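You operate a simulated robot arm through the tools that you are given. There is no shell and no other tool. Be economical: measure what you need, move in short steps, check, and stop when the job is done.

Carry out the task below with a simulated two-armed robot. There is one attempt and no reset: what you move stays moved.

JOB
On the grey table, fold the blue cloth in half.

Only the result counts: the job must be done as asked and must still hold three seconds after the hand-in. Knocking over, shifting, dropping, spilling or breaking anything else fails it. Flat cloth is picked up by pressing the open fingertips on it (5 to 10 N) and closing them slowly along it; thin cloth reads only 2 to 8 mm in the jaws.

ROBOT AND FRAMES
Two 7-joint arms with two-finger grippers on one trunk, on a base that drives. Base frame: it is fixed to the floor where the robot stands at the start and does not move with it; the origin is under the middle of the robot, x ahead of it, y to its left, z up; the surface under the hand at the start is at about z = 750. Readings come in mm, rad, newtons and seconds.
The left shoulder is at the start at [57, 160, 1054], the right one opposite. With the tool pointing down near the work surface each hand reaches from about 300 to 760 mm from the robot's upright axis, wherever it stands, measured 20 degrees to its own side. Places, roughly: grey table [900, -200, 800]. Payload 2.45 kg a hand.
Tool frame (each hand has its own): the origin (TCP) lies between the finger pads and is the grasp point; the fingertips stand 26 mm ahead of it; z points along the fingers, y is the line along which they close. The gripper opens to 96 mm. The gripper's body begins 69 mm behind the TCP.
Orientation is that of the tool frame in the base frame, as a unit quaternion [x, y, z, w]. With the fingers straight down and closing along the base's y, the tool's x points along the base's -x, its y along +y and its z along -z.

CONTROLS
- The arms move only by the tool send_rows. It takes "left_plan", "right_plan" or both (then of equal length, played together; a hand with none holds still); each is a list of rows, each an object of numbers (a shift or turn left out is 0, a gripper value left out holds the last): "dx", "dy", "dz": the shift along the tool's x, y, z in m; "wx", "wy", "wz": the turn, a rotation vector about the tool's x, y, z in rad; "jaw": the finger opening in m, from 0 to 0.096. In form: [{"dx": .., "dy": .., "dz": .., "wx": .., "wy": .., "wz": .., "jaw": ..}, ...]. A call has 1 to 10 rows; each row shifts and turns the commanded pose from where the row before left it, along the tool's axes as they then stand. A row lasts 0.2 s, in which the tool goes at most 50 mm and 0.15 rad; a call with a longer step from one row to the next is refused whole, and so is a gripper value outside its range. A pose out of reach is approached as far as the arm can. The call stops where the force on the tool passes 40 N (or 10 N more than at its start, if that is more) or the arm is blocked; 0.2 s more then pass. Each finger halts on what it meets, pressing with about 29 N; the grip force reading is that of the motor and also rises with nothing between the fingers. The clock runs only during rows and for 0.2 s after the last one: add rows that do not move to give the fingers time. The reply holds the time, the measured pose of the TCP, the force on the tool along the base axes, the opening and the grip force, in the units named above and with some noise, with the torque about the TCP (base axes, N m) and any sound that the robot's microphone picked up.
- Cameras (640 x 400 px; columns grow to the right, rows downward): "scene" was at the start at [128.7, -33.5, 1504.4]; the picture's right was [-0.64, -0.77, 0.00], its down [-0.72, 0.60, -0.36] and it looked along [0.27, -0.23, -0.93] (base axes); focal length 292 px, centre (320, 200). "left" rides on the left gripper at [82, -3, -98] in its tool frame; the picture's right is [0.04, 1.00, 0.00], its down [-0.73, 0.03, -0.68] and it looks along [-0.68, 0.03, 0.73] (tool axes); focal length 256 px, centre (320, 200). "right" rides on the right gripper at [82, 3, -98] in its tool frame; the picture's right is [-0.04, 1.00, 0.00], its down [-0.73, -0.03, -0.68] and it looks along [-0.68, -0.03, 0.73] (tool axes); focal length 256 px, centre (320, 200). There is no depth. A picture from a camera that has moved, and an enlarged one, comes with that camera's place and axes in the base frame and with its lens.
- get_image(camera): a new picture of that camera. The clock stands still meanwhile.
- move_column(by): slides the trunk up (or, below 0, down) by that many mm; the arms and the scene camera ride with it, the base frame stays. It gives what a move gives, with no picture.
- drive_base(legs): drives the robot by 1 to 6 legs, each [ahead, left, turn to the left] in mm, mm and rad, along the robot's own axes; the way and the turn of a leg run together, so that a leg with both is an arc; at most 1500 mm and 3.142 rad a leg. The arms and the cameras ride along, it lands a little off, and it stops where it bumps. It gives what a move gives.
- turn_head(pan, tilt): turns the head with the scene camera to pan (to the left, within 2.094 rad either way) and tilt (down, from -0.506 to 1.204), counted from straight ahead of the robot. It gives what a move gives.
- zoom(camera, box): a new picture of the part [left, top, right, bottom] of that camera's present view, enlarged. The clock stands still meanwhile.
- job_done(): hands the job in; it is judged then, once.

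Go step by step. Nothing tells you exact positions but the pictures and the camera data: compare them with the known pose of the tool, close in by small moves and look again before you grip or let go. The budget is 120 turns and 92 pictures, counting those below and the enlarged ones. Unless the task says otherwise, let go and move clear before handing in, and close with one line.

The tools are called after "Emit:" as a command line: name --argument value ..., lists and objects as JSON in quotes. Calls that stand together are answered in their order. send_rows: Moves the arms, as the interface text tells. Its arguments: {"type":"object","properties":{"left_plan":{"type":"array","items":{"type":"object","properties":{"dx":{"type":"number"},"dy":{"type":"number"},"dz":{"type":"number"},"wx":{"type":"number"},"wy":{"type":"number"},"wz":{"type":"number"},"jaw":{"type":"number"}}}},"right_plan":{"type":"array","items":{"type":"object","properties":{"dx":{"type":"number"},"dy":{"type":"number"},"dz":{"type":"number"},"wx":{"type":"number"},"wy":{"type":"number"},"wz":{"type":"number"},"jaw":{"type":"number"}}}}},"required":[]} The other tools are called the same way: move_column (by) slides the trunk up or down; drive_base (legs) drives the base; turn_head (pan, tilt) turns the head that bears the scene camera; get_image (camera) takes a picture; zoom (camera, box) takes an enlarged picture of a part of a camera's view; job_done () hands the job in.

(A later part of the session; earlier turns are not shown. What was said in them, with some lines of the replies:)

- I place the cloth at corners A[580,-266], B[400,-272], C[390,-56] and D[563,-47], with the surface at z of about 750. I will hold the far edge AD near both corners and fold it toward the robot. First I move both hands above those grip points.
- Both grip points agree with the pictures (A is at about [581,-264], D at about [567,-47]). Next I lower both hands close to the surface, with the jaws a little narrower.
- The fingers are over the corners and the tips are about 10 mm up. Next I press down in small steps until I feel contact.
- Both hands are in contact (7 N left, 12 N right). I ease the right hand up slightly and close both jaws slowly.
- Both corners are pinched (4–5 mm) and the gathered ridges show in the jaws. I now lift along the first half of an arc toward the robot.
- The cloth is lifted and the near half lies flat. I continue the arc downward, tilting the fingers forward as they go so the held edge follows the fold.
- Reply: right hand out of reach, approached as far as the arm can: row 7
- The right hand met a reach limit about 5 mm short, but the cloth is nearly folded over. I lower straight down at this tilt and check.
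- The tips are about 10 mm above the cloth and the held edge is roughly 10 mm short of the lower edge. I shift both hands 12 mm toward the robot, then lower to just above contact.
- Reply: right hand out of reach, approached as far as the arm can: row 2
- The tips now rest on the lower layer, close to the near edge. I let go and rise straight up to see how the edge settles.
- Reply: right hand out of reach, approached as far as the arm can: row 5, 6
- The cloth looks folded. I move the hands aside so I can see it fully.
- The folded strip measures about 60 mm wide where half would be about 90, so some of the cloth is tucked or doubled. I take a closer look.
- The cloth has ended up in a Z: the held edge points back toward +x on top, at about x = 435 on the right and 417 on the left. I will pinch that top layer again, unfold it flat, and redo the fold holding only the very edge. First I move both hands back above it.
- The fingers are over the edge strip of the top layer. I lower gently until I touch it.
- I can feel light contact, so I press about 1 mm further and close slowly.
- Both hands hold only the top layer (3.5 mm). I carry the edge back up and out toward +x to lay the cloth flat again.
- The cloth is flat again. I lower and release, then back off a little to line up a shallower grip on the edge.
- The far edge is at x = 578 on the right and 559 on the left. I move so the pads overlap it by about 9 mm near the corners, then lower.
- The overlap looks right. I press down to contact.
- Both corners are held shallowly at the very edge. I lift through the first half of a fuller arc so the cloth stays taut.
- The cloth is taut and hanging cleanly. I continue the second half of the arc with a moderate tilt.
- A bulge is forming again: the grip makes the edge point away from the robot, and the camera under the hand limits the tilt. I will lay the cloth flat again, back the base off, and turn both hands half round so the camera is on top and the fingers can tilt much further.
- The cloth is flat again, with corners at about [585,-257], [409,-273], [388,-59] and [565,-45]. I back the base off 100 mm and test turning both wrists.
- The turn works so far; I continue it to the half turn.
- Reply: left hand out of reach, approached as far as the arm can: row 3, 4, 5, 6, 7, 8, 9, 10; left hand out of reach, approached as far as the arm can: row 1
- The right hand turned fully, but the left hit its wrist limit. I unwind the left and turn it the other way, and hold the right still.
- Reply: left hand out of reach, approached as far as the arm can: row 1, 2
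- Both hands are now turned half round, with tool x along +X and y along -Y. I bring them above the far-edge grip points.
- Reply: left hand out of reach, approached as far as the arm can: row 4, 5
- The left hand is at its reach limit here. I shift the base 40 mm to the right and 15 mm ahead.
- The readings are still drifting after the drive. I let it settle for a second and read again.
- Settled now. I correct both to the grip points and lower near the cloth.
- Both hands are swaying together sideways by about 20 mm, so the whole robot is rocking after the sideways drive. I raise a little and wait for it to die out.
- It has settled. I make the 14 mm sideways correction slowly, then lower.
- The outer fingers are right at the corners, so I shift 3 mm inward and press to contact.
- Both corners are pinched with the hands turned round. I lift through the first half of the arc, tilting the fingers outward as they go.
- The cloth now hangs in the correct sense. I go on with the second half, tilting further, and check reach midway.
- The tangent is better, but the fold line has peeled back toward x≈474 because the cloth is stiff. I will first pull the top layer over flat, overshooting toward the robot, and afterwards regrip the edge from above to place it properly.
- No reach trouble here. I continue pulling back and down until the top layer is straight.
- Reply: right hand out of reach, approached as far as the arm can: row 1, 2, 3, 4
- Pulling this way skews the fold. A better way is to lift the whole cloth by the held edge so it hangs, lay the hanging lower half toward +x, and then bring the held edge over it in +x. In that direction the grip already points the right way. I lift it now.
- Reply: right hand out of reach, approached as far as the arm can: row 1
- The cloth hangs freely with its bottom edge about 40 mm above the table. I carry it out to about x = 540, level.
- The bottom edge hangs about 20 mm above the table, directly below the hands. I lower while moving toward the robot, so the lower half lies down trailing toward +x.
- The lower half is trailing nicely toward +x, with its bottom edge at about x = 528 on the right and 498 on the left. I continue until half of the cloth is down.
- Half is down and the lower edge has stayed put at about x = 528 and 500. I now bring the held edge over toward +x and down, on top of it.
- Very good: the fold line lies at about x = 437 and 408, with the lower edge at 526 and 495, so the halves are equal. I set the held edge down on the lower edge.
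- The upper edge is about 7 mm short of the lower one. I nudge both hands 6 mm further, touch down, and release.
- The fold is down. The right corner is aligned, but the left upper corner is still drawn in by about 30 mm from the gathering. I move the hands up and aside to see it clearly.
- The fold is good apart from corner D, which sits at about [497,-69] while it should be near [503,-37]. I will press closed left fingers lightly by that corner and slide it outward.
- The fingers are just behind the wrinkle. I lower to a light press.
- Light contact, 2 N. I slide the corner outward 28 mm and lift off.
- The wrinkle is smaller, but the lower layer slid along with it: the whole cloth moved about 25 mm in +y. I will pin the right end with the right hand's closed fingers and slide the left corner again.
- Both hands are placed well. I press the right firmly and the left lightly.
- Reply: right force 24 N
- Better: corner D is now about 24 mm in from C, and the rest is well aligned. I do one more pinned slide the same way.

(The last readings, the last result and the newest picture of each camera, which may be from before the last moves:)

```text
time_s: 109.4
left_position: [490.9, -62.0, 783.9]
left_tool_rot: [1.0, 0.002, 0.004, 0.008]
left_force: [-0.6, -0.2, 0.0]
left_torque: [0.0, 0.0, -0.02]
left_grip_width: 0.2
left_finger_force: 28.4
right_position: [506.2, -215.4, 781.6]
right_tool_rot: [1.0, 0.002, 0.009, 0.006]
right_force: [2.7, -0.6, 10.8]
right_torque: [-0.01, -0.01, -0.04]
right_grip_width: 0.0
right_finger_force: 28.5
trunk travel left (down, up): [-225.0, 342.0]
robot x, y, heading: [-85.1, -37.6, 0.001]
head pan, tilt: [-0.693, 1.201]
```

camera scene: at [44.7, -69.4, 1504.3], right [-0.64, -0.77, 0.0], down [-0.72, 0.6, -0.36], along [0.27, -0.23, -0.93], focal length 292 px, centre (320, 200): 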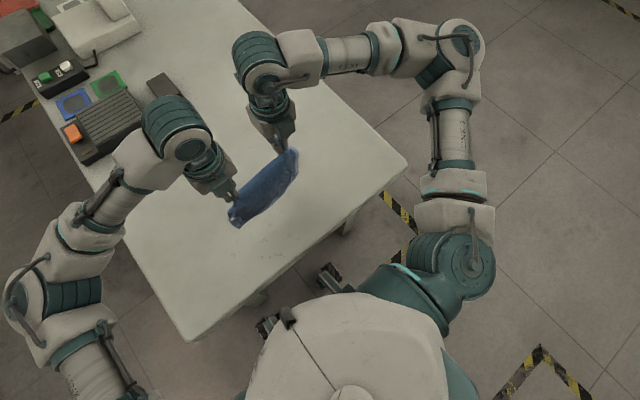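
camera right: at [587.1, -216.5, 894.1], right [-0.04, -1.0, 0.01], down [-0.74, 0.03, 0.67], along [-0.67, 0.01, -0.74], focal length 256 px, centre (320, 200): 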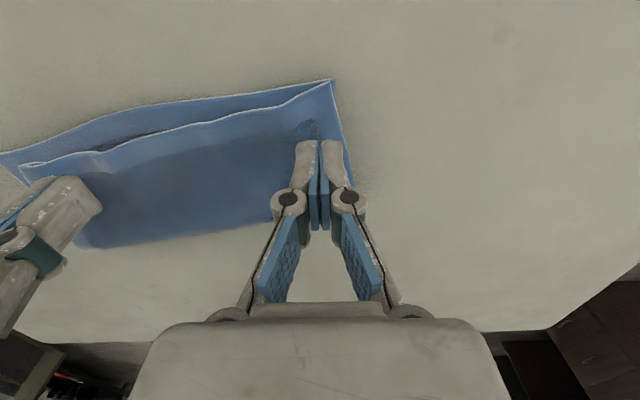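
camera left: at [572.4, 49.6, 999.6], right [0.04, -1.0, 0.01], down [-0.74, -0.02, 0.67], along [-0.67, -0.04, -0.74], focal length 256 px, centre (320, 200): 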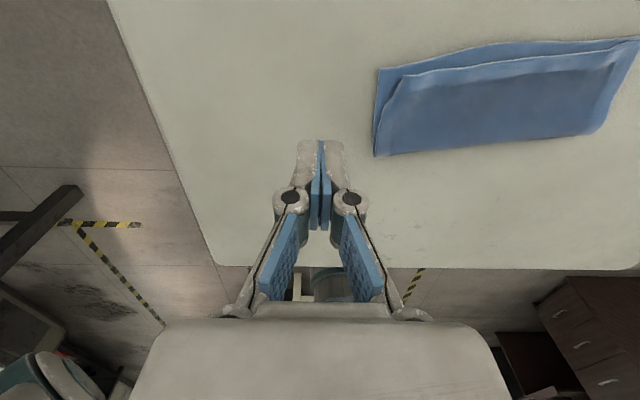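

The right end is pinned. I press the left slightly more and slide outward.

Emit:
send_rows --right_plan '[{"dz": 0.001}, {}, {}, {}, {}, {}, {}, {}, {}, {}]' --left_plan '[{"dz": 0.0018}, {"dy": -0.003}, {"dy": -0.004, "dx": 0.001}, {"dy": -0.004, "dx": 0.001}, {"dy": -0.004, "dx": 0.001}, {"dy": -0.004}, {"dy": -0.004}, {"dy": -0.004}, {"dy": -0.003}, {}]'

Emit:
send_rows --right_plan '[{}, {}, {}, {"dz": -0.01}, {"dz": -0.03}, {"dz": -0.04}, {"dz": -0.04}, {"dy": 0.04}, {"dy": 0.04}, {"dy": 0.03}]' --left_plan '[{"dz": -0.02}, {"dz": -0.03}, {"dz": -0.04}, {"dz": -0.03}, {}, {}, {}, {"dy": -0.03}, {"dy": -0.03}, {"dy": -0.02}]'

Emit:
get_image --camera "left"

Emit:
zoom --camera "scene" --box '[200, 100, 310, 220]'

```text
time_s: 111.6
left_position: [492.8, -32.4, 783.2]
left_tool_rot: [1.0, 0.001, 0.005, 0.006]
left_force: [0.0, -5.5, 4.3]
left_torque: [-0.13, -0.03, 0.02]
left_grip_width: 0.4
left_finger_force: 28.2
right_position: [504.6, -214.9, 779.7]
right_tool_rot: [1.0, 0.003, 0.009, 0.006]
right_force: [4.8, 2.8, 22.8]
right_torque: [0.06, -0.14, 0.03]
right_grip_width: 0.0
right_finger_force: 28.3
trunk travel left (down, up): [-225.0, 342.0]
robot x, y, heading: [-83.6, -34.0, -0.003]
head pan, tilt: [-0.693, 1.201]
```

```text
time_s: 113.8
left_position: [493.4, 48.8, 902.6]
left_tool_rot: [1.0, 0.001, 0.003, 0.007]
left_force: [-0.5, 0.8, -0.7]
left_torque: [0.02, -0.01, 0.0]
left_grip_width: 0.1
left_finger_force: 28.9
right_position: [503.9, -325.2, 898.6]
right_tool_rot: [1.0, 0.002, 0.008, 0.007]
right_force: [0.2, -0.8, 0.8]
right_torque: [-0.01, 0.02, -0.03]
right_grip_width: 0.0
right_finger_force: 29.0
trunk travel left (down, up): [-225.0, 342.0]
robot x, y, heading: [-87.6, -35.0, -0.004]
head pan, tilt: [-0.693, 1.201]
```

```text
6 pictures are left
camera left: at [572.7, 54.5, 999.6], right [0.04, -1.0, 0.01], down [-0.74, -0.02, 0.67], along [-0.67, -0.04, -0.74], focal length 256 px, centre (320, 200)
```

left: 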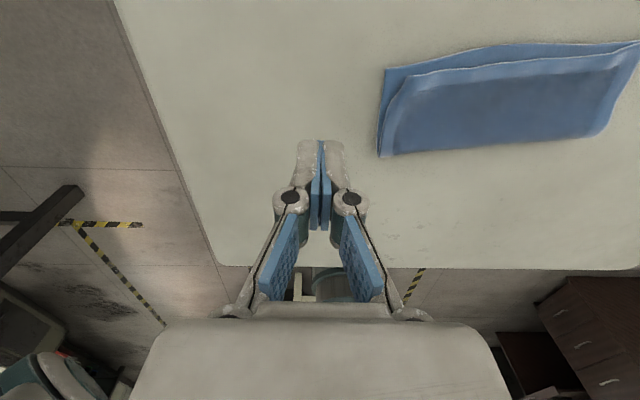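

```text
3.33 times, centred on (255, 160) of scene
camera zoom: at [45.3, -69.0, 1504.3], right [-0.64, -0.77, 0.0], down [-0.72, 0.6, -0.36], along [0.27, -0.23, -0.93], focal length 974 px, centre (537, 333)
```

zoom: 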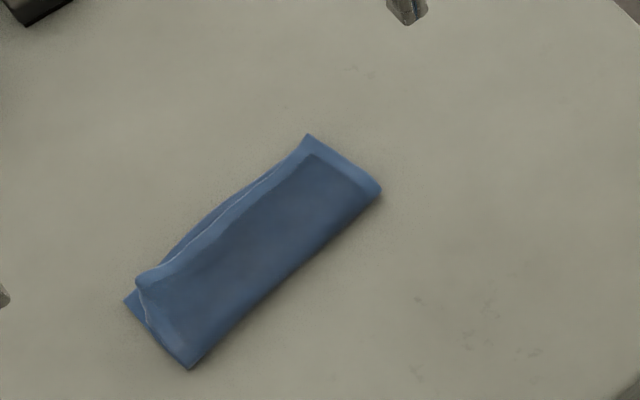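

The cloth lies flat and doubled: three corners line up closely, and the last is about 20 mm inside its mate. Both hands are empty and clear, and nothing else was touched, so I hand it in.

Emit:
job_done

```text
The job is handed in.
```

The blue cloth is folded in half on the grey table and handed in; one upper corner sits about 20 mm inside the corner below it, and the cloth ended up slightly off its starting place.
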